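You operate a simulated robot arm through the tools that you are given. There is no shell and no other tool. Be economical: measure what you need, move in short steps, check, and stop when the job is done.

You are at the controls of a simulated robot arm. One attempt, no reset.

Task
Tip the last flakes into the dark green bowl, then add about 120 ml of milk.
Fine: milk from the milk jug; both jugs go back; spill nothing. Set down upright: flakes jug, milk jug.

Only the result counts: the job must be done as asked and must still hold three seconds after the hand-in. Knocking over, shifting, dropping, spilling or breaking anything else fails it.

Robot
A 6-joint arm with a two-finger parallel gripper, fixed in place. Base frame: the origin is at the foot of the arm, x ahead of it, y to its left, z up. Units: m, rad, N and s.
With the tool pointing down near the work surface it reaches from about 0.14 to 0.84 m from the base axis. Its first joint turns from -2.897 to 2.897 rad. Payload 3.91 kg.
The tool frame sits at the grasp point between the pads (the TCP): z along the fingers, y along the line on which they close. The tips reach 0.03 m beyond it. Largest opening 0.11 m; finger width 0.02, thickness 0.01; the body of the gripper, 0.048 by 0.112 m, starts 0.055 m behind the TCP.
Orientation is told as [roll, pitch, yaw] about the base's x, y, z axes, in that order, counted from this pose: with the fingers straight down and closing along the base's y, the tool's x points along the base's -x, its y along +y and its z along -z.

Tools
- The arm moves only by the tool servo_tool. Its argument "rows" is a list of rows, each an object (a shift or turn left out is 0, a gripper value left out holds the last) with "slide": the shift along the tool's x, y, z in m, a list of three; "dr": the turn, a rotation vector about the tool's x, y, z in rad, a list of three. In form: [{"slide": [x, y, z], "dr": [rx, ry, rz]}, ...]. A call has 1 to 8 rows; each row shifts and turns the commanded pose from where the row before left it, along the tool's axes as they then stand. "claw" is the finger opening in m, from 0 to 0.11, set as the call begins (left out, the last holds). A row lasts 0.2 s, in which the tool goes at most 0.05 m and 0.15 rad; a call with a longer step from one row to the next is refused whole, and so is a gripper value outside its range. Where a pose cannot be reached the arm comes as near as it can. A force on the tool above 60 N (or 10 N above the force at the start of the call, whichever is more), or a blocked arm, ends the call early, and 0.2 s more pass. The fingers move at their own pace (about 0.108 m/s each) and stop on an object; they squeeze with about 44 N. The grip force told is the motor's: it shows also when the fingers shut on nothing. Time passes only in rows, and 0.2 s behind the last, so rows that do not move let the fingers close. The reply holds the time, the measured pose of the TCP, the force on the tool along the base axes, the opening and the grip force, in the units named above and with some noise, with the torque about the TCP (base axes, N m) and any sound that the robot's microphone picked up, and new pictures: "show" is both (left out), scene, wrist or none.
- Cameras (640 x 400 px; columns grow to the right, rows downward): "scene" is fixed at [0.3982, 0.6494, 1.5007]; the picture's right is [-0.58, 0.81, 0.00], its down [0.75, 0.53, -0.39] and it looks along [-0.32, -0.23, -0.92] (base axes); focal length 344 px, centre (320, 200). "wrist" rides on the gripper at [0.077, 0.007, -0.114] in the tool frame; the picture's right is [-0.09, 1.00, 0.00], its down [-0.80, -0.07, -0.59] and it looks along [-0.59, -0.05, 0.80] (tool axes); focal length 270 px, centre (320, 200).
- lift_body(by): slides the trunk up (or, below 0, down) by that many m; the arm rides with it, the base frame stays. It gives what a move gives, with no picture.
- measure_at(camera, pixels): for up to 12 pixels [column, row] of the newest picture of that camera ("zoom" is the newest enlarged one), the place [x, y, z] in the base frame of the surface seen there, good to about 0.002 m. The clock stands still meanwhile.
- zoom(camera, box): a new picture of the part [left, top, right, bottom] of that camera's present view, enlarged. The clock stands still meanwhile.
- finish_job(): hands the job in; it is judged then, once.

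Keep the steps short. Do not move on a guess: measure, check each grasp and each placing, and mend mistakes. In all there are 80 turns and 200 pictures (those below and enlarged ones count). Leave the gripper open and the arm clear of the work at the hand-in unless told otherwise, and finish with a single line.

The tools are called after "Call:" as a command line: name --argument value ..., lists and objects as JSON in quotes. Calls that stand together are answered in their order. servo_tool: Moves the arm, as the interface text tells. Its arguments: {"type":"object","properties":{"rows":{"type":"array","items":{"type":"object","properties":{"slide":{"type":"array","items":{"type":"number"}},"dr":{"type":"array","items":{"type":"number"}}}}},"claw":{"type":"number"},"show":{"type":"string","enum":["both","scene","wrist","none"]}},"required":["rows"]} The other tools are called the same way: lift_body (by) slides the trunk up or down; measure_at (camera, pixels) gives the place of the surface under pixels of a picture; zoom (camera, box) takes an enlarged picture of a part of a camera's view; finish_job () hands the job in.

At the start:

```text
time_s: 0.0
ee_pos: [0.3137, 0.3778, 1.1466]
ee_rot: [0.0, -0.001, -0.001]
wrist_force: [0.0, 0.5, 0.0]
moment: [0.0, -0.02, 0.01]
grip_width: 0.1103
grasp_force: 0.0
trunk travel left (down, up): [-0.4, 0.14]
```

scene: 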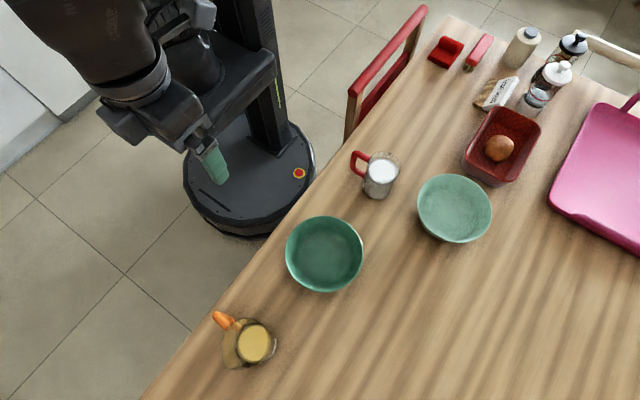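
wrist: 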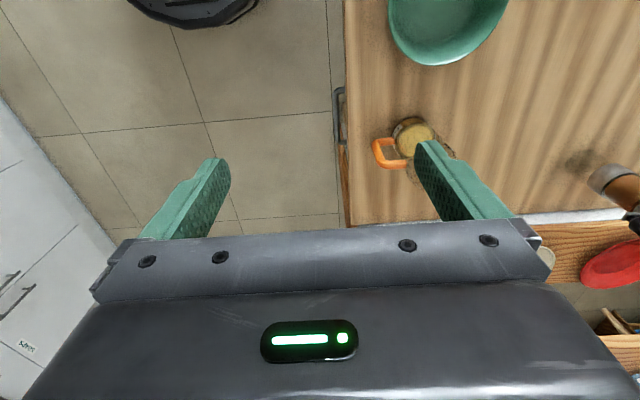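

I see two jugs (a white one near 380,175 with a red handle, a yellowish one near 255,343 with an orange handle) and two green bowls. I'll enlarge them and measure.

Call:
zoom --camera "scene" --box '[200, 290, 300, 380]'

Call:
zoom --camera "scene" --box '[270, 130, 510, 300]'

Call:
measure_at --camera "scene" --pixels '[[254, 343], [222, 319], [236, 325], [258, 325], [274, 349], [240, 366], [323, 255], [323, 217], [363, 252], [286, 255], [325, 291], [300, 330]]'

Call:
measure_at --camera "scene" --pixels '[[383, 172], [369, 165], [398, 165], [385, 184], [353, 160], [378, 195], [455, 210], [455, 175], [418, 210], [491, 210], [455, 242], [400, 220]]'

```text
4.44 times, centred on (250, 335) of scene
```

zoom: 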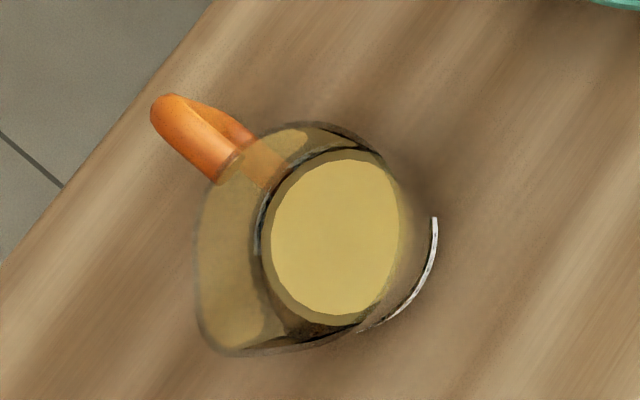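

```text
2.35 times, centred on (390, 215) of scene
```

zoom: 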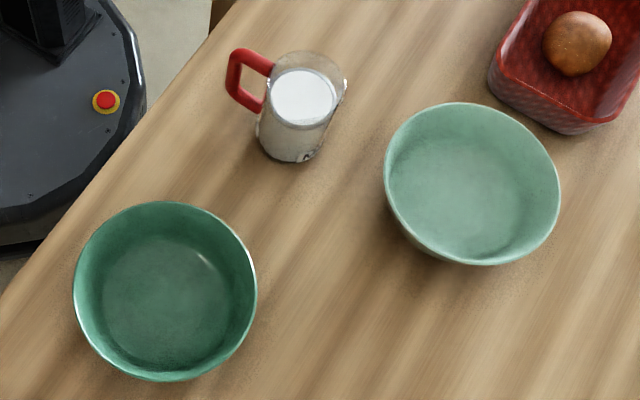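

```text
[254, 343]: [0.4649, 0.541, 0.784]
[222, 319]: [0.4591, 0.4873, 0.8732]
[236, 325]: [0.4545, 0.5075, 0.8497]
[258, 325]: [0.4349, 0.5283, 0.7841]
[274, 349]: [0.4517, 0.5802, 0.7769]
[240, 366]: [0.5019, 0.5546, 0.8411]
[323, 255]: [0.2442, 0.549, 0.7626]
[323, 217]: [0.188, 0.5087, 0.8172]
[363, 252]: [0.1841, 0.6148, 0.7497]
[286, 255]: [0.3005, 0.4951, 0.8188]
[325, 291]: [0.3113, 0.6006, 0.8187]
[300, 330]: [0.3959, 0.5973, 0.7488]
```

```text
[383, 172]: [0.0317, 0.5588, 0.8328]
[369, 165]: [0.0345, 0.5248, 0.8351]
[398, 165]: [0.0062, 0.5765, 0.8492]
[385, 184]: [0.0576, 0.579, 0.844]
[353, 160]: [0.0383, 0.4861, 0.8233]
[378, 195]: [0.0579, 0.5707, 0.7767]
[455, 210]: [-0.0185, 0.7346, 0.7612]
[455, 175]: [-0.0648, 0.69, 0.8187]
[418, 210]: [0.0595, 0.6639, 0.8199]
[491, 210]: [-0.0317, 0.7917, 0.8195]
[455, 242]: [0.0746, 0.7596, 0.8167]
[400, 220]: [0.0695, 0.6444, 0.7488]
```

The left bowl (323,255) is the darker one; the table is at z≈0.749. I'll look closer at both jugs to get rim, handle and spout geometry.

Call:
zoom --camera "scene" --box '[340, 140, 410, 205]'

Call:
measure_at --camera "zoom" --pixels '[[100, 140], [110, 230], [150, 110], [230, 160], [380, 80], [450, 80], [520, 160], [525, 210], [390, 200], [300, 200], [370, 400], [190, 320]]'

Call:
zoom --camera "wrist" --box '[360, 100, 470, 180]'

```text
6.15 times, centred on (375, 172) of scene
```

zoom: 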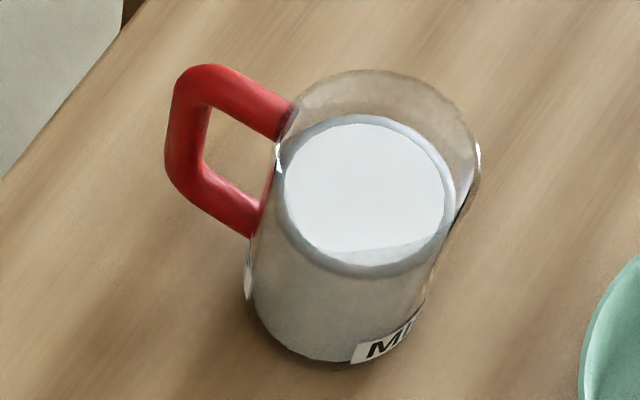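

```text
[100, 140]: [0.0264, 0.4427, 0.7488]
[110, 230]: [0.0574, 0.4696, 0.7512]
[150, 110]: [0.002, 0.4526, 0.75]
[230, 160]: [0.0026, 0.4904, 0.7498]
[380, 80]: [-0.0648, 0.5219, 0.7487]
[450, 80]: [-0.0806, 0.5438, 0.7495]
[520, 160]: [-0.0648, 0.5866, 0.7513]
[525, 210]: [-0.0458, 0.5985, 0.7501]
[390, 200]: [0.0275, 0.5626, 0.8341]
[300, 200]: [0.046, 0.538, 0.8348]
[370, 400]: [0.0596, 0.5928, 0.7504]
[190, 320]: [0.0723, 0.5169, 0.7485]
```

```text
5.00 times, centred on (415, 140) of wrist
```

zoom: 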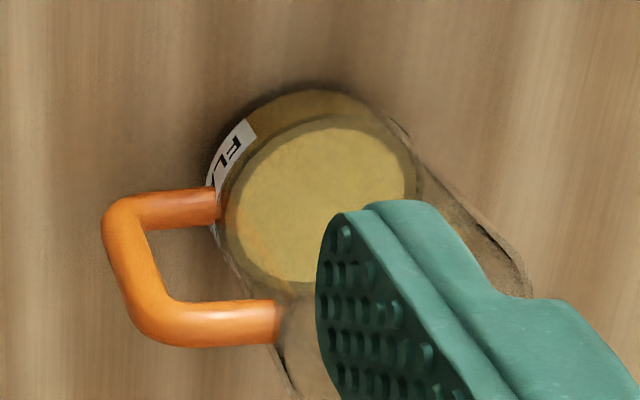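

Labels confirm: "FL…" is the orange-handled jug, "MI…" the red-handled one. Now the handle points on both.

Call:
measure_at --camera "scene" --pixels '[[361, 153], [367, 157], [371, 160], [360, 162], [361, 168], [366, 174], [358, 166], [363, 151]]'

Call:
zoom --camera "scene" --box '[200, 290, 300, 380]'

Call:
measure_at --camera "zoom" --pixels '[[170, 120], [190, 140], [215, 165], [240, 135], [215, 115], [434, 225], [340, 130], [215, 330], [200, 250], [300, 345], [330, 240], [155, 110]]'

Call:
measure_at --camera "wrist" --pixels '[[384, 143], [388, 162], [404, 164], [392, 141], [379, 148], [384, 154], [415, 137], [382, 141], [410, 122]]'

```text
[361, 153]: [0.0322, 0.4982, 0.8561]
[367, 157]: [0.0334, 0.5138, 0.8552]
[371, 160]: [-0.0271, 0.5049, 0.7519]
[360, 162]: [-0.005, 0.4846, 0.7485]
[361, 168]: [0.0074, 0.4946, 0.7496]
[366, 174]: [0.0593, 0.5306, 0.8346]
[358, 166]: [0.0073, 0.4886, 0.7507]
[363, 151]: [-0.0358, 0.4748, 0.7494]
```

```text
4.44 times, centred on (250, 335) of scene
```

zoom: 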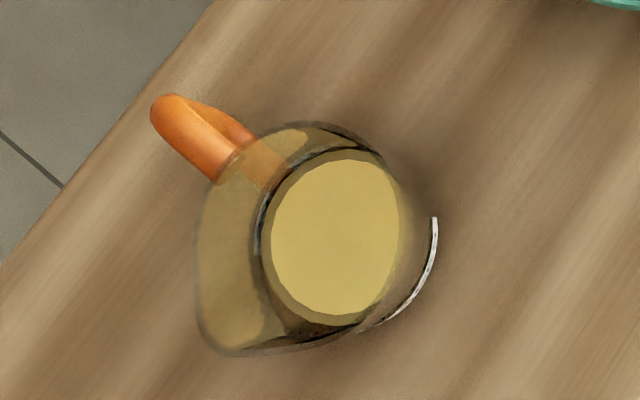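

```text
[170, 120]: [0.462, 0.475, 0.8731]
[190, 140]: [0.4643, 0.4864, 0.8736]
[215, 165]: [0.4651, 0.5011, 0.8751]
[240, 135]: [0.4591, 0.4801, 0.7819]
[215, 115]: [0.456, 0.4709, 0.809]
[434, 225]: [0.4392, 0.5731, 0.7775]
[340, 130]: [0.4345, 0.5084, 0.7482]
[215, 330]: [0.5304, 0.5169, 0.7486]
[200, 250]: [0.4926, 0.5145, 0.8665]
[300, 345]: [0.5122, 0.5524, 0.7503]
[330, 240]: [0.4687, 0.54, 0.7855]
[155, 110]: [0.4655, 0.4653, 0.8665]
```

```text
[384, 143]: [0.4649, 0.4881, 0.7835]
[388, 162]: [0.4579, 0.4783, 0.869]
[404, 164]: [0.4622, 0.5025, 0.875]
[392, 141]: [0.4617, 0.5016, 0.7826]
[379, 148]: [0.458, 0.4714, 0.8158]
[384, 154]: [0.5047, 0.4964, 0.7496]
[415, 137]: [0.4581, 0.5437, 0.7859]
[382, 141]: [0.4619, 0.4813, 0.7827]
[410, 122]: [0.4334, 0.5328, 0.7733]
```

Flakes handle: vertical bar at about (0.460, 0.473), z 0.785–0.87, with its plane along y. I'll turn the tool so the fingers point horizontally along +y with the camera on top, in two calls at the present height.

Call:
servo_tool --rows '[{"dr": [-0.0863, 0.0863, 0.0863]}, {"dr": [-0.0863, 0.0863, 0.0863]}, {"dr": [-0.0863, 0.0863, 0.0863]}, {"dr": [-0.0863, 0.0863, 0.0863]}, {"dr": [-0.0863, 0.0863, 0.0863]}, {"dr": [-0.0863, 0.0863, 0.0863]}, {"dr": [-0.0863, 0.0863, 0.0863]}]' --show "none"

Call:
servo_tool --rows '[{"dr": [-0.0863, 0.0863, 0.0863]}, {"dr": [-0.0863, 0.0863, 0.0863]}, {"dr": [-0.0863, 0.0863, 0.0863]}, {"dr": [-0.0863, 0.0863, 0.0863]}, {"dr": [-0.0863, 0.0863, 0.0863]}, {"dr": [-0.0863, 0.0863, 0.0863]}, {"dr": [-0.0863, 0.0863, 0.0863]}, {"dr": [-0.0009, 0.0009, 0.0009]}]'

```text
time_s: 1.6
ee_pos: [0.3118, 0.377, 1.1464]
ee_rot: [0.464, 0.729, -0.466]
wrist_force: [0.0, 0.0, -0.2]
moment: [0.01, -0.02, 0.0]
grip_width: 0.11
grasp_force: 0.1
trunk travel left (down, up): [-0.4, 0.14]
```

```text
time_s: 3.4
ee_pos: [0.3146, 0.3786, 1.1459]
ee_rot: [0.078, 1.569, -1.496]
wrist_force: [0.0, 0.1, 0.6]
moment: [0.03, -0.02, -0.01]
grip_width: 0.1098
grasp_force: 0.0
trunk travel left (down, up): [-0.4, 0.14]
```

scene: 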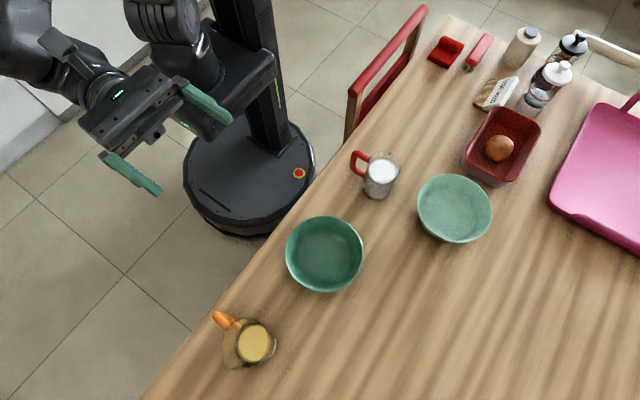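
wrist: 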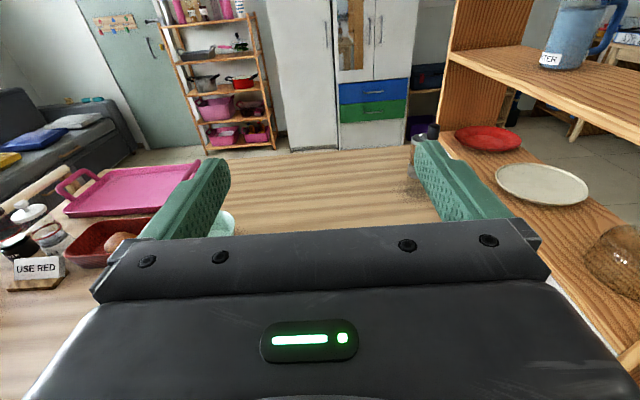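

Orientation reached. There's a sign "USE RED" and a shelf on the right (+x). I'll check the sign and where the shelf is.

Call:
zoom --camera "wrist" --box '[0, 180, 160, 300]'

Call:
measure_at --camera "wrist" --pixels '[[450, 63], [560, 110], [540, 185], [610, 255], [490, 138], [560, 280], [415, 165], [630, 300], [40, 267]]'

Call:
zoom --camera "wrist" --box '[400, 0, 640, 150]'

```text
3.33 times, centred on (80, 240) of wrist
```

zoom: 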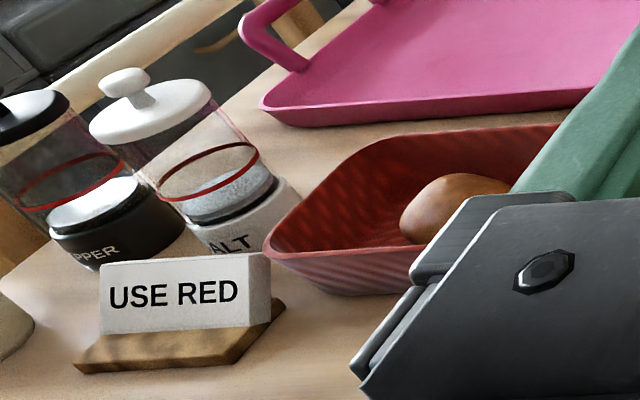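

```text
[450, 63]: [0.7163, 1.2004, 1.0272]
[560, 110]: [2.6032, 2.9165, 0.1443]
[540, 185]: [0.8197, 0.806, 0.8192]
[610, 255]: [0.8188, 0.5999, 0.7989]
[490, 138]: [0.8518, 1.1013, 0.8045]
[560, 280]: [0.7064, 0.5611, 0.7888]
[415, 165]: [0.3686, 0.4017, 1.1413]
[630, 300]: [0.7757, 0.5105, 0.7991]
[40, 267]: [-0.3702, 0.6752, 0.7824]
```

```text
2.67 times, centred on (520, 75) of wrist
```

zoom: 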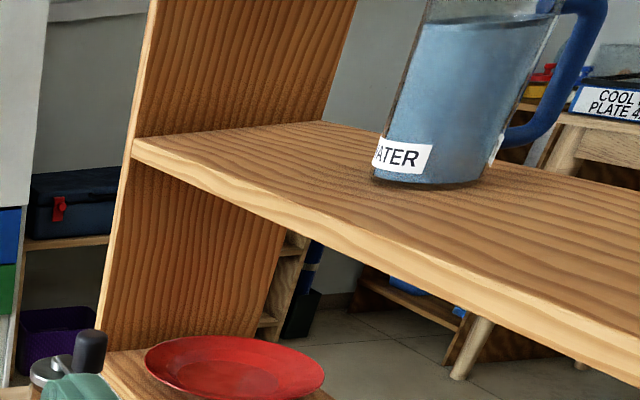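

The shelf starts beyond x≈0.7, so it's out of the way. I'll move to x=0.461, y≈0.34 and down to z≈0.92 in front of the flakes jug to look.

Call:
servo_tool --rows '[{"slide": [-0.037, 0.0245, -0.006]}, {"slide": [-0.037, 0.0245, -0.006]}, {"slide": [-0.037, 0.0245, -0.006]}, {"slide": [-0.037, 0.0245, -0.006]}, {"slide": [-0.037, 0.0245, -0.006]}, {"slide": [-0.037, 0.0245, -0.006]}]'

```text
time_s: 4.8
ee_pos: [0.4614, 0.3426, 0.9234]
ee_rot: [0.841, 1.568, -0.732]
wrist_force: [0.1, -0.2, 0.4]
moment: [-0.01, 0.05, 0.03]
grip_width: 0.1098
grasp_force: 0.0
trunk travel left (down, up): [-0.4, 0.14]
```

scene: 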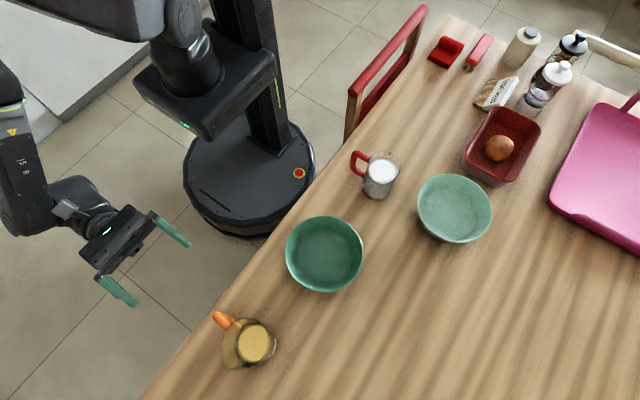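
wrist: 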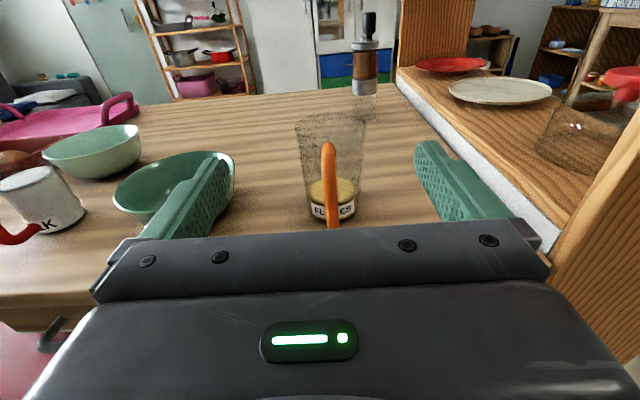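

Good view: the flakes jug is straight ahead at (330,175). I'll zoom and measure it and the panel at right.

Call:
zoom --camera "wrist" --box '[270, 90, 400, 240]'

Call:
measure_at --camera "wrist" --pixels '[[328, 150], [332, 185], [333, 220], [345, 210], [320, 212], [295, 120], [366, 118], [330, 108], [610, 200], [550, 245], [335, 189]]'

```text
2.67 times, centred on (335, 165) of wrist
```

zoom: 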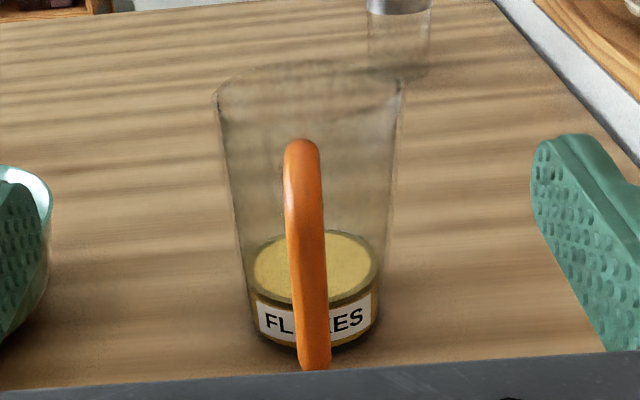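

```text
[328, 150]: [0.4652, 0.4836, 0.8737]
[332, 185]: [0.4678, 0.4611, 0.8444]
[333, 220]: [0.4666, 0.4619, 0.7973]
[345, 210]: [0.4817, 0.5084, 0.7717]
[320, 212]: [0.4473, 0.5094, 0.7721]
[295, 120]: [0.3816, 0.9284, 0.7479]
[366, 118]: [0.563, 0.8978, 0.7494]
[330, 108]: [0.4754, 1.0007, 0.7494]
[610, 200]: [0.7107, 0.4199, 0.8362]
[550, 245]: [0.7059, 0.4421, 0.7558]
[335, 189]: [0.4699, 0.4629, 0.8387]
```

Shelf panel stands at x≈0.705, clear. The jug is a tapered beaker: handle plane x≈0.466, vertical bar at y≈0.468, rim at z≈0.885. I'll lower to z=0.83 and advance to y≈0.42 first.

Call:
servo_tool --rows '[{"slide": [-0.031, 0.0015, 0]}, {"slide": [-0.031, 0.0015, 0]}, {"slide": [-0.031, 0.0015, 0]}, {"slide": [0, 0, 0.04]}, {"slide": [0, 0, 0.03]}]' --claw 0.08

```text
time_s: 6.0
ee_pos: [0.4661, 0.4122, 0.8306]
ee_rot: [0.476, 1.568, -1.095]
wrist_force: [-0.2, 0.1, 0.2]
moment: [0.01, 0.0, -0.02]
grip_width: 0.0798
grasp_force: 0.2
trunk travel left (down, up): [-0.4, 0.14]
```

scene: 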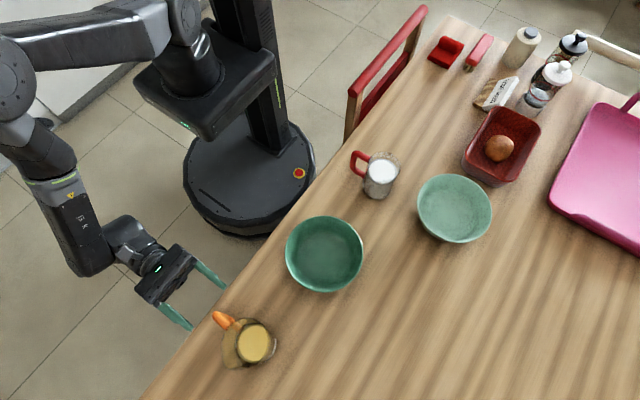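
wrist: 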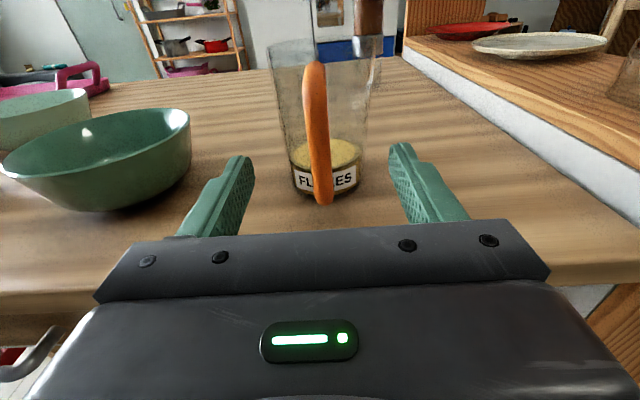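

The handle sits midway between the fingertips (column ~320). I'll measure the bar once more before advancing.

Call:
measure_at --camera "wrist" --pixels '[[318, 80], [317, 110], [319, 140], [321, 170], [324, 200], [308, 110], [327, 110], [312, 140], [327, 140]]'

Call:
servo_tool --rows '[{"slide": [0, 0, 0.02]}, {"slide": [0, 0, 0.02]}, {"slide": [0, 0, 0.01]}]'

```text
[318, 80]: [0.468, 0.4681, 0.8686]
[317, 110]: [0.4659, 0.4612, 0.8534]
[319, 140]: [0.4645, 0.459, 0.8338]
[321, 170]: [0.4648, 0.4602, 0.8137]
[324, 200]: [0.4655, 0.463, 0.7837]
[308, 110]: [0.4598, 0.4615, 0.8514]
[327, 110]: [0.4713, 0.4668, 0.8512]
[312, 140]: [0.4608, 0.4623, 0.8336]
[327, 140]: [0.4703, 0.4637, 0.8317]
```

```text
time_s: 6.8
ee_pos: [0.4657, 0.4608, 0.8304]
ee_rot: [0.443, 1.568, -1.127]
wrist_force: [0.4, -0.4, 0.5]
moment: [-0.02, 0.0, 0.02]
grip_width: 0.0801
grasp_force: 0.1
trunk travel left (down, up): [-0.4, 0.14]
```

scene: 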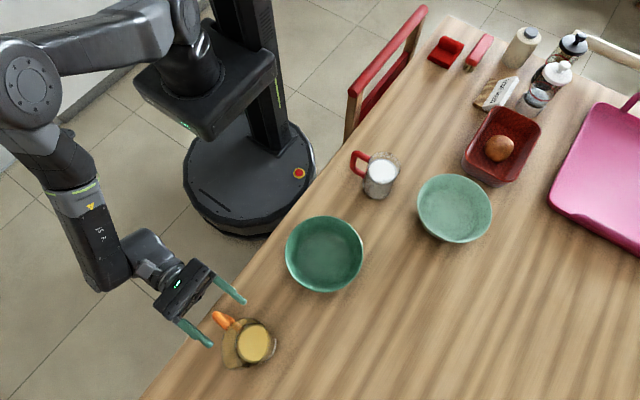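
wrist: 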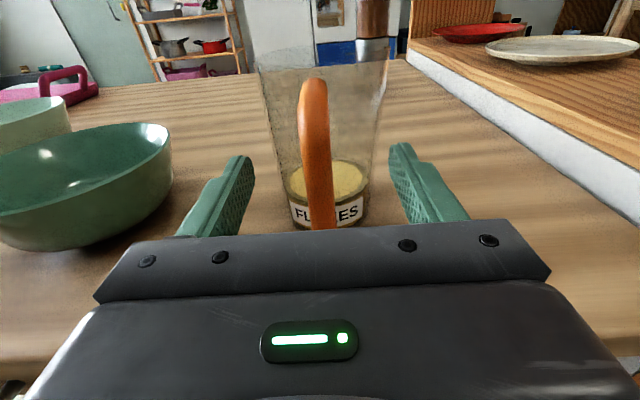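

The bar centre (≈0.466) is 5 mm ahead of the TCP. I'll advance 4 mm and close.

Call:
servo_tool --rows '[{"slide": [0, 0, 0.004]}]' --show "none"

Call:
servo_tool --rows '[{}, {}, {}, {}]' --claw 0

```text
time_s: 7.2
ee_pos: [0.4657, 0.4649, 0.83]
ee_rot: [0.655, 1.569, -0.914]
wrist_force: [0.1, -0.7, -0.3]
moment: [-0.03, 0.01, 0.03]
grip_width: 0.0799
grasp_force: 0.0
trunk travel left (down, up): [-0.4, 0.14]
```

```text
time_s: 8.2
ee_pos: [0.466, 0.4651, 0.8296]
ee_rot: [0.613, 1.57, -0.959]
wrist_force: [-0.2, 1.1, -0.7]
moment: [0.05, 0.05, -0.01]
grip_width: 0.0146
grasp_force: 44.2
trunk travel left (down, up): [-0.4, 0.14]
```

scene: 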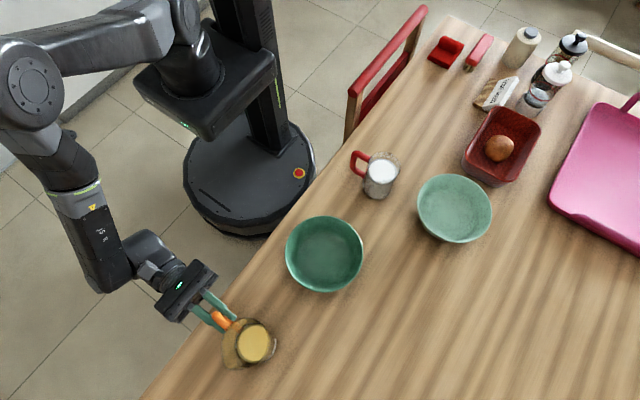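
wrist: 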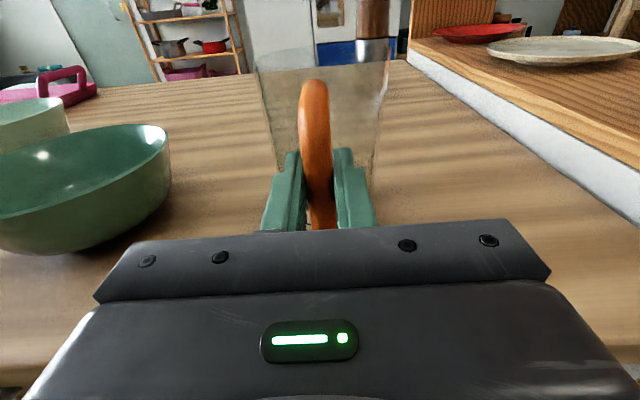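

Gripped: opening 0.0146, force 44 N. I'll lift slowly by 3 cm and check that the jug does not sag in the fingers.

Call:
servo_tool --rows '[{"slide": [0.005, 0, 0]}, {"slide": [0.01, 0, 0]}, {"slide": [0.015, 0, 0]}, {}]'

```text
time_s: 9.2
ee_pos: [0.4658, 0.465, 0.8624]
ee_rot: [0.578, 1.567, -0.993]
wrist_force: [0.5, 0.5, -1.0]
moment: [-0.07, 0.01, -0.02]
grip_width: 0.0146
grasp_force: 44.3
trunk travel left (down, up): [-0.4, 0.14]
```

scene: 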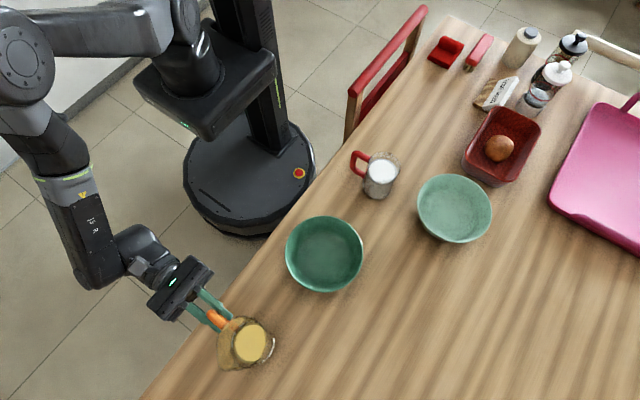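
wrist: 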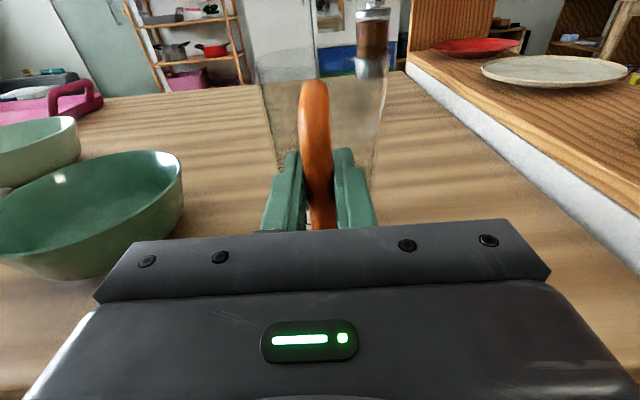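

No sag, the jug is light. I'll lift to z≈0.945 and carry it over to x=0.25 with the lip over the bowl centre (TCP y≈0.428).

Call:
servo_tool --rows '[{"slide": [0.025, 0, 0]}, {"slide": [0.035, 0, 0]}, {"slide": [0.023, -0.015, -0.004]}, {"slide": [0, -0.045, -0.008]}, {"slide": [0, -0.047, -0.008]}, {"slide": [0, -0.047, -0.008]}, {"slide": [0, -0.04, -0.008]}, {"slide": [0, -0.022, -0.001]}]'

```text
time_s: 11.0
ee_pos: [0.2489, 0.4293, 0.9453]
ee_rot: [0.619, 1.569, -0.952]
wrist_force: [-0.3, -0.1, -0.9]
moment: [-0.12, 0.0, 0.06]
grip_width: 0.0145
grasp_force: 44.2
trunk travel left (down, up): [-0.4, 0.14]
```

scene: 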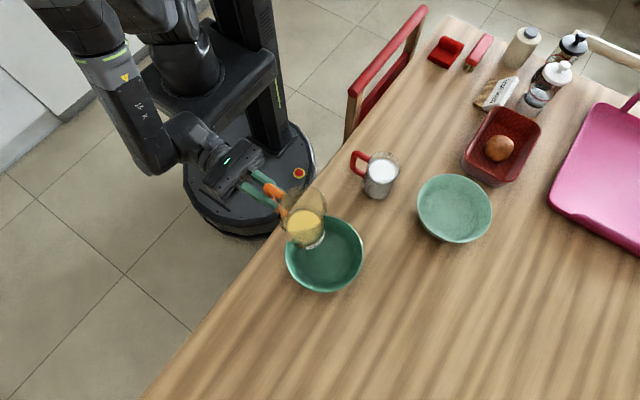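
wrist: 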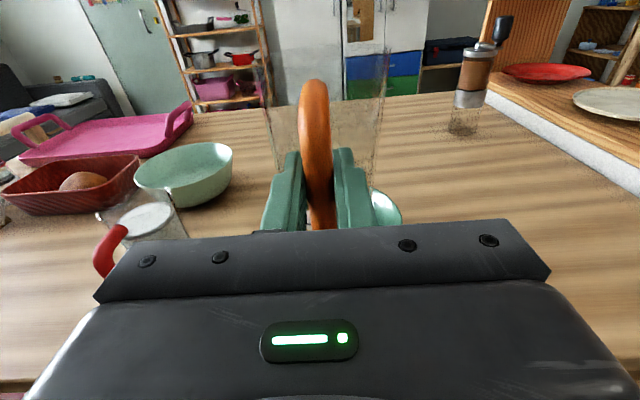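

The jug hangs over the bowl. Now I'll tilt about the lip by 1.05 rad (below the angle where anything should leave).

Call:
servo_tool --rows '[{"slide": [0.0181, 0, -0.0069], "dr": [0, -0.149, 0]}, {"slide": [0.0181, 0, -0.0069], "dr": [0, -0.149, 0]}, {"slide": [0.0181, 0, -0.0069], "dr": [0, -0.149, 0]}, {"slide": [0.0181, 0, -0.0069], "dr": [0, -0.149, 0]}, {"slide": [0.0181, 0, -0.0069], "dr": [0, -0.149, 0]}, {"slide": [0.0181, 0, -0.0069], "dr": [0, -0.149, 0]}, {"slide": [0.0181, 0, -0.0069], "dr": [0, -0.149, 0]}]'

```text
time_s: 12.6
ee_pos: [0.2485, 0.4402, 1.0724]
ee_rot: [0.002, 0.522, -1.572]
wrist_force: [0.7, 0.0, -1.4]
moment: [-0.03, -0.02, -0.02]
grip_width: 0.0147
grasp_force: 43.9
trunk travel left (down, up): [-0.4, 0.14]
```

scene: 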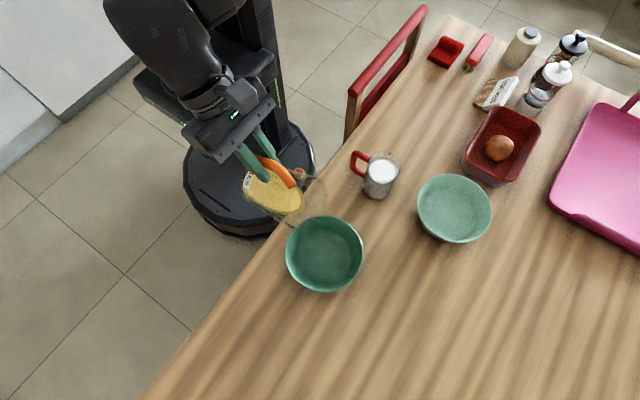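
wrist: 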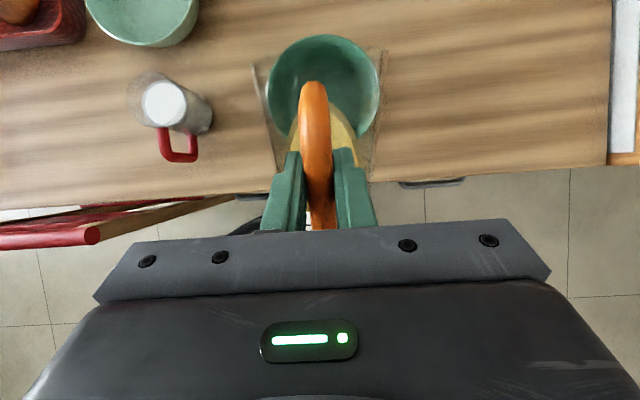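

Tilt is 60°. I'll zoom to see how far the flakes are from the lip.

Call:
zoom --camera "scene" --box '[220, 130, 380, 300]'

Call:
zoom --camera "wrist" --box '[230, 30, 410, 220]'

```text
2.35 times, centred on (300, 215) of scene
```

zoom: 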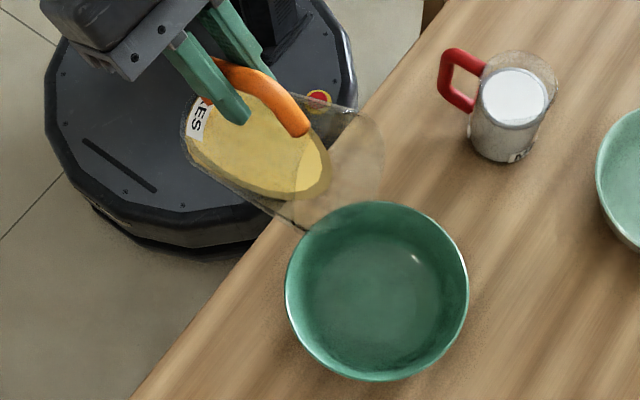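

```text
2.11 times, centred on (320, 125) of wrist
```

zoom: 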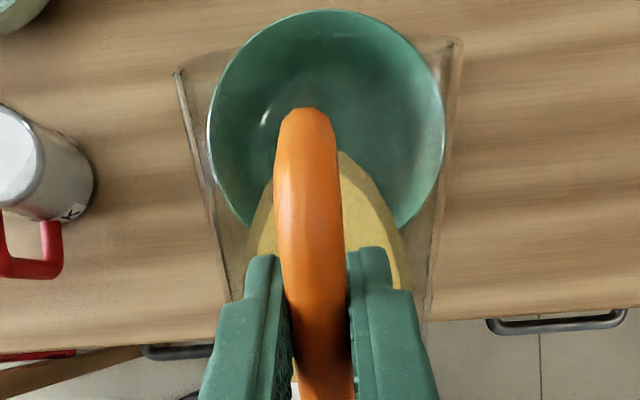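

The flakes end well short of the lip. Now I'll lower straight down by 0.12 m so the lip is ~5 cm above the bowl rim.

Call:
servo_tool --rows '[{"slide": [-0.02, 0, 0.0346]}, {"slide": [-0.02, 0, 0.0346]}, {"slide": [-0.02, 0, 0.0346]}, {}]'

```text
time_s: 13.6
ee_pos: [0.2483, 0.4405, 0.9525]
ee_rot: [0.002, 0.525, -1.568]
wrist_force: [-0.8, 0.0, -1.7]
moment: [-0.08, 0.02, -0.02]
grip_width: 0.0147
grasp_force: 43.7
trunk travel left (down, up): [-0.4, 0.14]
```

scene: 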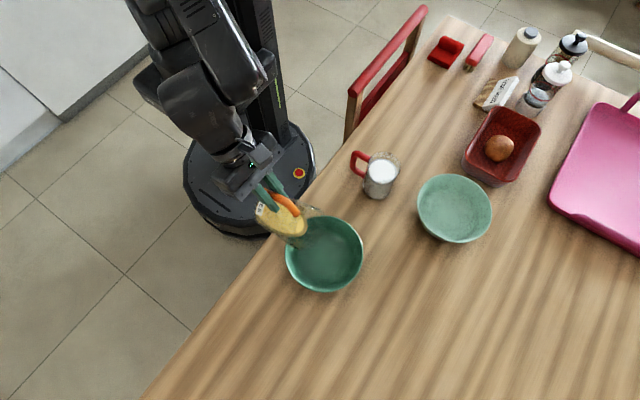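
wrist: 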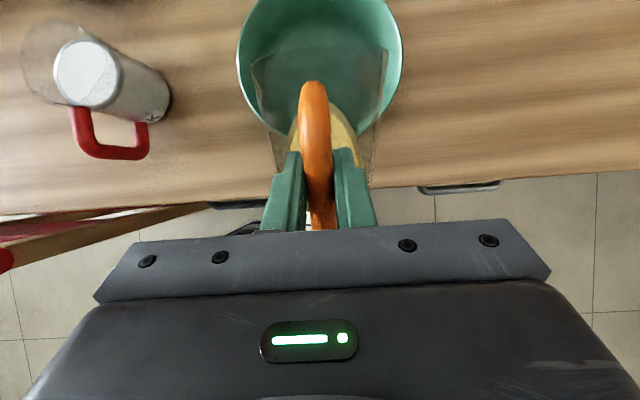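

The lip is over the middle of the bowl. Continuing the tilt about the lip, more slowly: 0.3 rad.

Call:
servo_tool --rows '[{"slide": [0.012, 0, -0.0049], "dr": [0, -0.1, 0]}, {"slide": [0.012, 0, -0.0049], "dr": [0, -0.1, 0]}, {"slide": [0.012, 0, -0.0049], "dr": [0, -0.1, 0]}]'

```text
time_s: 14.4
ee_pos: [0.2484, 0.4665, 0.9818]
ee_rot: [0.003, 0.226, -1.571]
wrist_force: [0.4, 0.1, -1.3]
moment: [0.01, 0.0, 0.0]
grip_width: 0.0149
grasp_force: 44.1
trunk travel left (down, up): [-0.4, 0.14]
```

scene: 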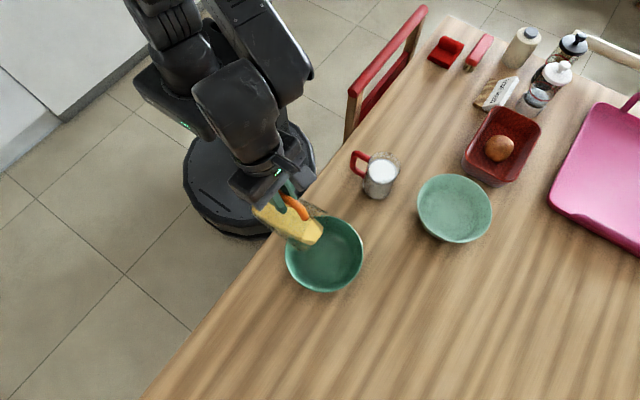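
wrist: 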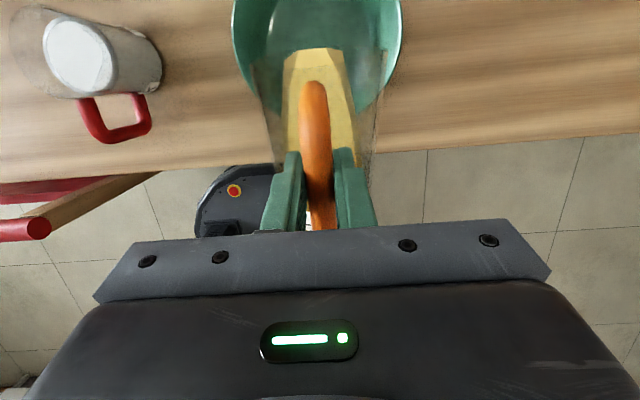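

Flakes have reached near the lip at 77°. Another 0.2 rad, slowly, then look.

Call:
servo_tool --rows '[{"slide": [0.006, 0, -0.0026], "dr": [0, -0.05, 0]}, {"slide": [0.006, 0, -0.0026], "dr": [0, -0.05, 0]}, {"slide": [0.006, 0, -0.0026], "dr": [0, -0.05, 0]}, {"slide": [0.006, 0, -0.0026], "dr": [0, -0.05, 0]}, {}]'

```text
time_s: 15.6
ee_pos: [0.2485, 0.4883, 0.9943]
ee_rot: [0.001, 0.025, -1.571]
wrist_force: [0.4, 0.4, -1.4]
moment: [0.01, 0.01, 0.02]
grip_width: 0.0144
grasp_force: 44.5
trunk travel left (down, up): [-0.4, 0.14]
```

scene: 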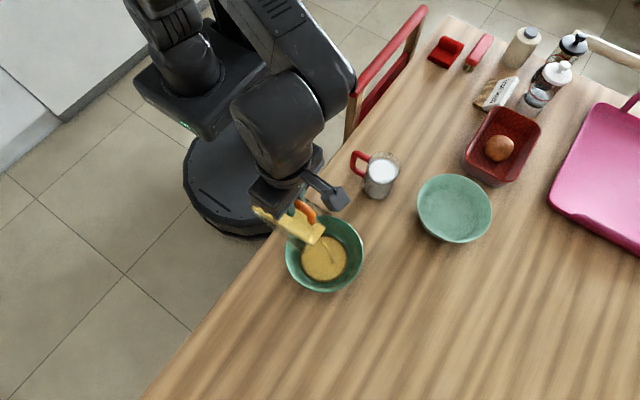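
wrist: 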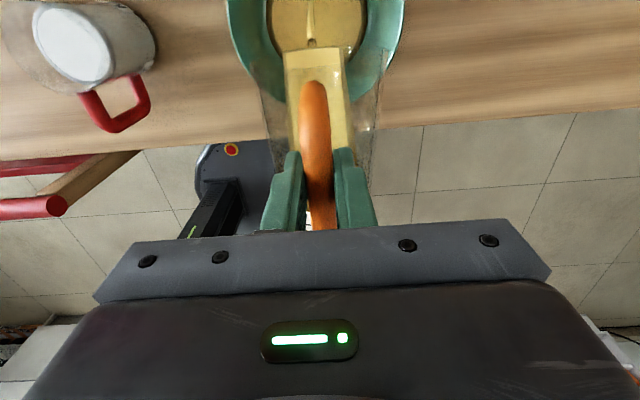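

It pours as a thin stream into the bowl's centre. Continue tilting to about 118°, still about the lip.

Call:
servo_tool --rows '[{"slide": [0.0096, 0, -0.004], "dr": [0, -0.08, 0]}, {"slide": [0.0096, 0, -0.004], "dr": [0, -0.08, 0]}, {"slide": [0.0096, 0, -0.004], "dr": [0, -0.08, 0]}, {"slide": [0.0096, 0, -0.004], "dr": [0, -0.08, 0]}, {"slide": [0.0096, 0, -0.004], "dr": [0, -0.08, 0]}, {"slide": [0.0096, 0, -0.004], "dr": [0, -0.08, 0]}, {}]'

```text
time_s: 17.2
ee_pos: [0.2506, 0.5489, 1.0092]
ee_rot: [0.004, -0.454, -1.571]
wrist_force: [-0.2, 0.1, -1.2]
moment: [0.05, 0.01, 0.01]
grip_width: 0.0148
grasp_force: 44.4
trunk travel left (down, up): [-0.4, 0.14]
```

scene: 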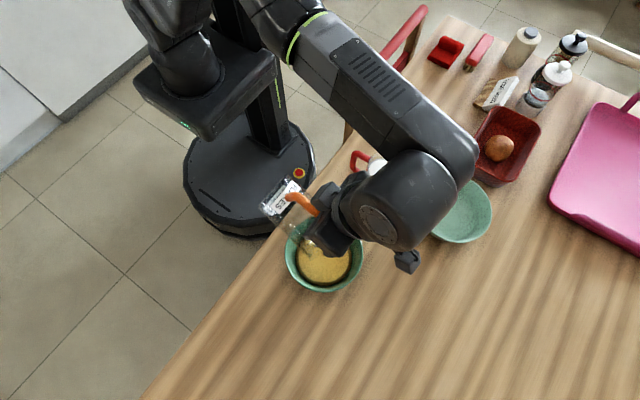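
wrist: 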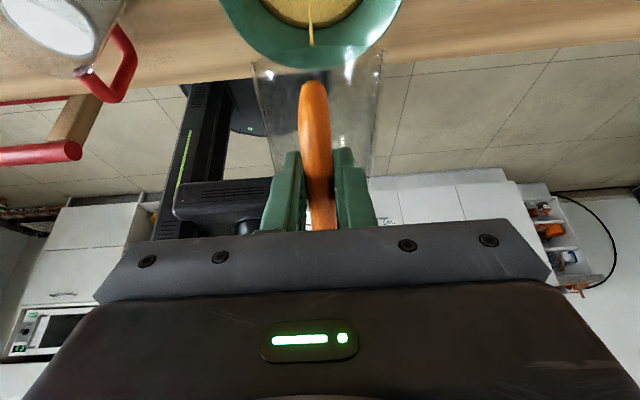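

Nearly empty; a last trickle falls. Tilt another 0.25 rad and wait.

Call:
servo_tool --rows '[{"slide": [0.0096, 0, -0.004], "dr": [0, -0.08, 0]}, {"slide": [0.0096, 0, -0.004], "dr": [0, -0.08, 0]}, {"slide": [0.0096, 0, -0.004], "dr": [0, -0.08, 0]}, {}, {}, {}, {}, {}]'

Call:
zoom --camera "wrist" --box '[200, 0, 440, 230]'

Call:
zoom --camera "scene" --box '[240, 150, 400, 310]'

```text
time_s: 19.0
ee_pos: [0.2424, 0.5324, 0.9654]
ee_rot: [0.003, -0.686, -1.572]
wrist_force: [0.2, -0.3, -2.6]
moment: [0.09, -0.01, 0.02]
grip_width: 0.0147
grasp_force: 43.7
out of reach, approached as far as the arm can: row 2, 3
trunk travel left (down, up): [-0.4, 0.14]
```

scene: 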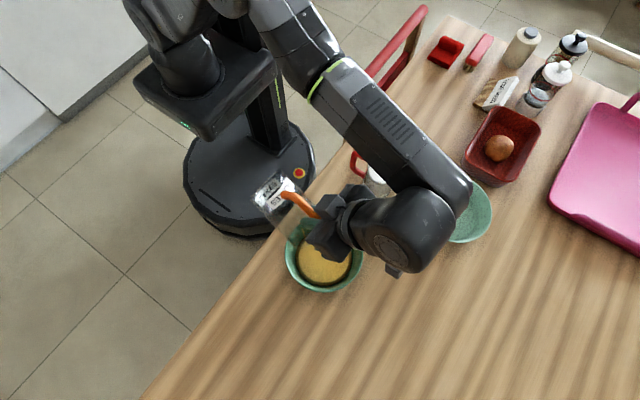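
wrist: 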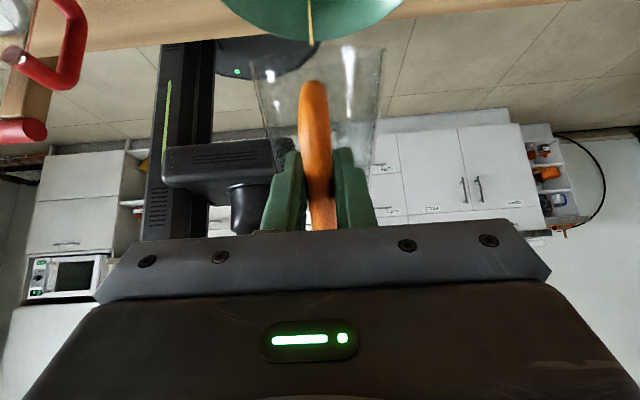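

```text
1.74 times, centred on (320, 115) of wrist
```

zoom: 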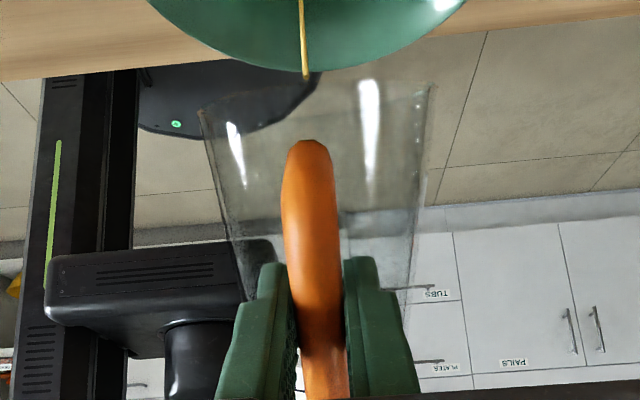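

```text
2.50 times, centred on (320, 230) of scene
```

zoom: 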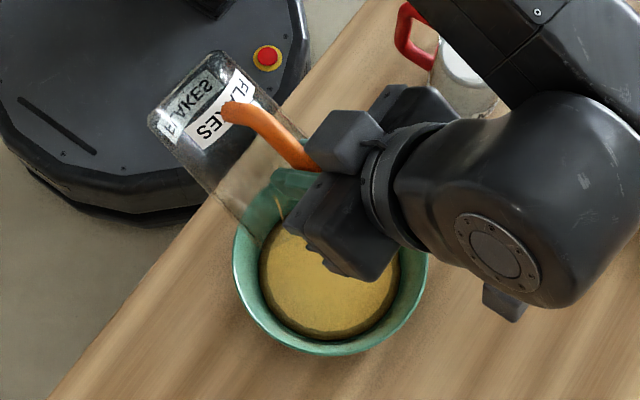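

The arm hit its reach limit, so the lip moved to about (0.50, z 0.84) — still inside the bowl, and the last thread falls in. I'll hold still for the trickle to end.

Call:
servo_tool --rows '[{}, {}, {}, {}, {}, {}, {}, {}]' --show "wrist"

Call:
zoom --camera "scene" --box '[250, 180, 370, 300]'

```text
time_s: 20.8
ee_pos: [0.2427, 0.532, 0.9658]
ee_rot: [0.004, -0.687, -1.574]
wrist_force: [-0.5, 0.0, -1.0]
moment: [0.1, -0.05, 0.02]
grip_width: 0.0146
grasp_force: 43.8
trunk travel left (down, up): [-0.4, 0.14]
```

wrist: 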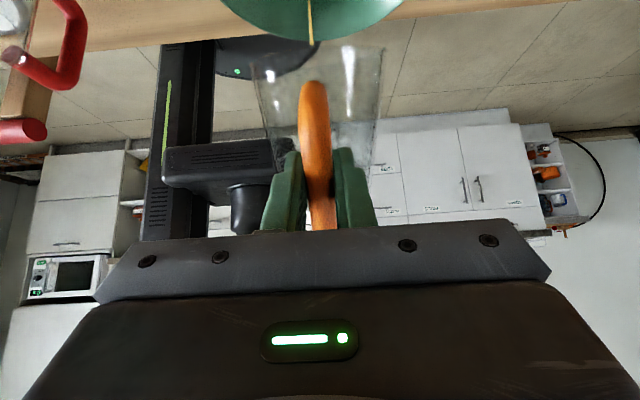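

```text
3.33 times, centred on (310, 240) of scene
```

zoom: 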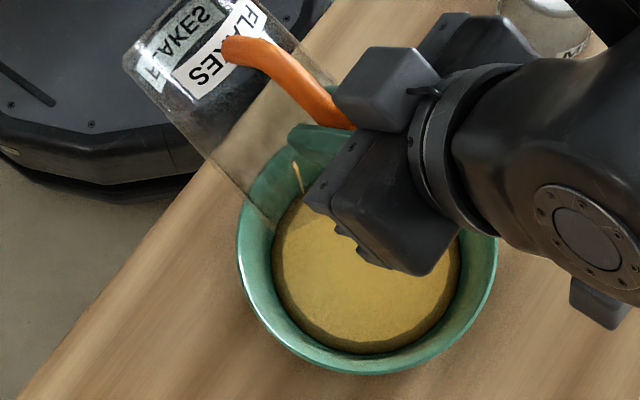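

The thread is still there; I'll wait some more and compare.

Call:
servo_tool --rows '[{}, {}, {}, {}, {}, {}, {}, {}]' --show "none"

Call:
servo_tool --rows '[{}, {}, {}, {}, {}, {}, {}, {}]' --show "wrist"

Call:
zoom --camera "wrist" --box '[240, 0, 400, 120]'

```text
time_s: 22.6
ee_pos: [0.2436, 0.5306, 0.9662]
ee_rot: [0.001, -0.685, -1.573]
wrist_force: [0.0, -0.3, -0.6]
moment: [0.05, 0.02, 0.01]
grip_width: 0.0144
grasp_force: 43.8
trunk travel left (down, up): [-0.4, 0.14]
```

```text
time_s: 24.4
ee_pos: [0.2428, 0.5325, 0.9655]
ee_rot: [0.004, -0.686, -1.573]
wrist_force: [-0.2, 0.0, -1.1]
moment: [0.05, -0.01, 0.03]
grip_width: 0.0147
grasp_force: 43.7
trunk travel left (down, up): [-0.4, 0.14]
```

wrist: 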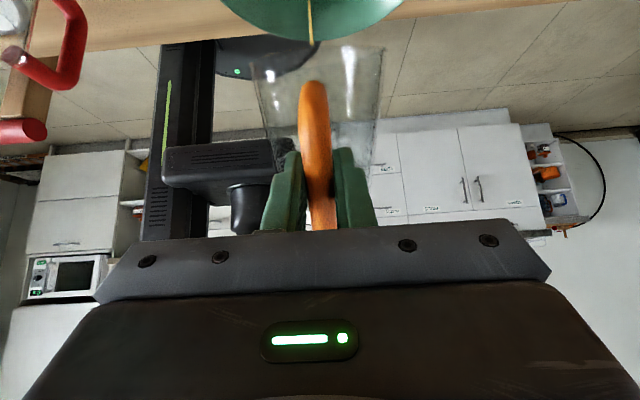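

```text
3.33 times, centred on (320, 60) of wrist
```

zoom: 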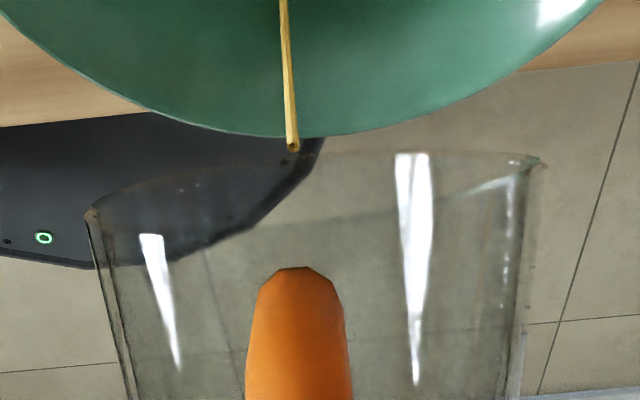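

The thread looks frozen at a residual level, so I'll untilt about the lip in steps, keeping it over the bowl, and check the jug's content there.

Call:
servo_tool --rows '[{"slide": [-0.0092, 0, 0.0048], "dr": [0, 0.08, 0]}, {"slide": [-0.0092, 0, 0.0048], "dr": [0, 0.08, 0]}, {"slide": [-0.0092, 0, 0.0048], "dr": [0, 0.08, 0]}, {}]'

```text
time_s: 25.4
ee_pos: [0.2426, 0.5013, 0.9693]
ee_rot: [0.002, -0.452, -1.573]
wrist_force: [0.9, 0.3, -1.0]
moment: [0.06, 0.03, 0.01]
grip_width: 0.0145
grasp_force: 43.7
trunk travel left (down, up): [-0.4, 0.14]
```

scene: 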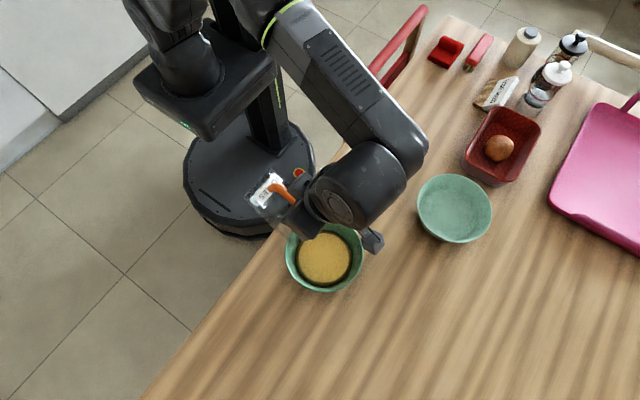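
wrist: 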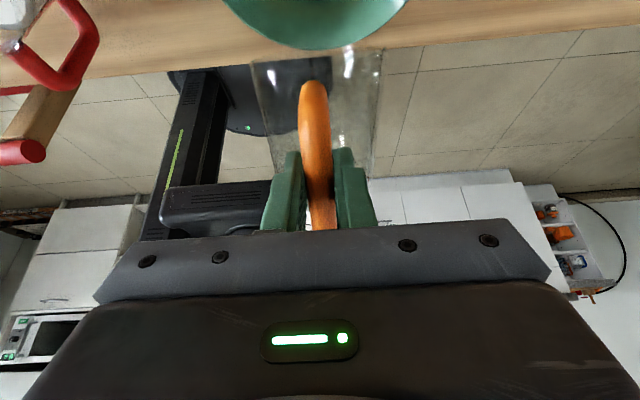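

The thread has stopped and the jug looks empty. I'll raise straight up 0.11 m before untilting so the jug clears the bowl rim.

Call:
servo_tool --rows '[{"slide": [-0.016, 0, -0.033]}, {"slide": [-0.016, 0, -0.033]}, {"slide": [-0.016, 0, -0.033]}, {"slide": [-0.0169, 0, 0.0095], "dr": [0, 0.149, 0]}, {"slide": [-0.0169, 0, 0.0095], "dr": [0, 0.149, 0]}, {"slide": [-0.0169, 0, 0.0095], "dr": [0, 0.149, 0]}]'

Call:
zoom --camera "scene" --box '[220, 130, 380, 300]'

```text
time_s: 26.8
ee_pos: [0.2427, 0.4439, 1.0682]
ee_rot: [0.003, -0.003, -1.571]
wrist_force: [0.6, 0.4, -1.3]
moment: [0.05, -0.03, 0.01]
grip_width: 0.0147
grasp_force: 44.0
trunk travel left (down, up): [-0.4, 0.14]
```

scene: 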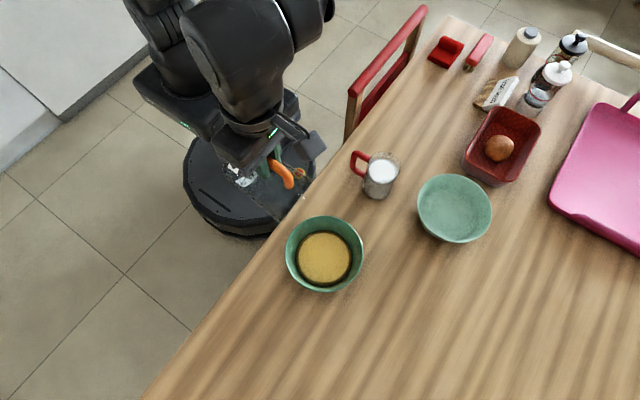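
wrist: 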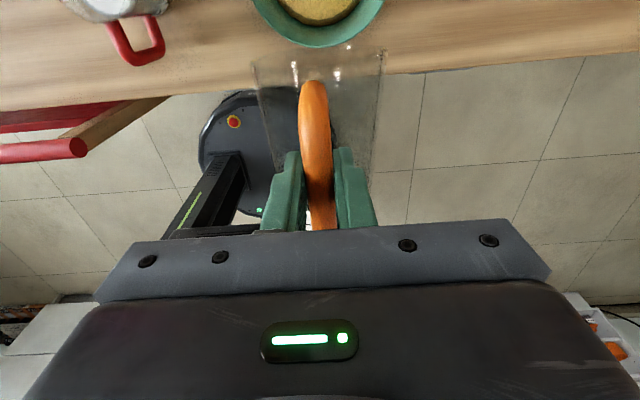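

```text
2.35 times, centred on (300, 215) of scene
```

zoom: 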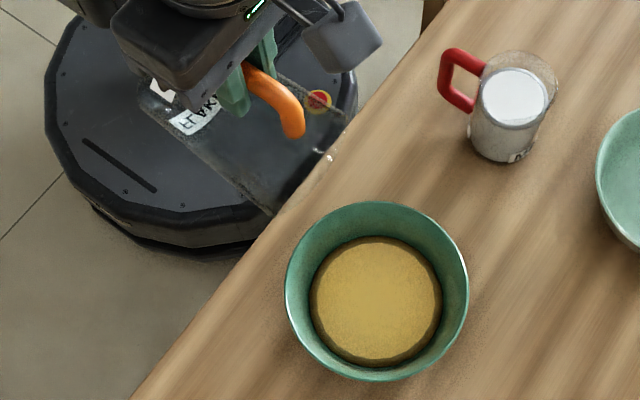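

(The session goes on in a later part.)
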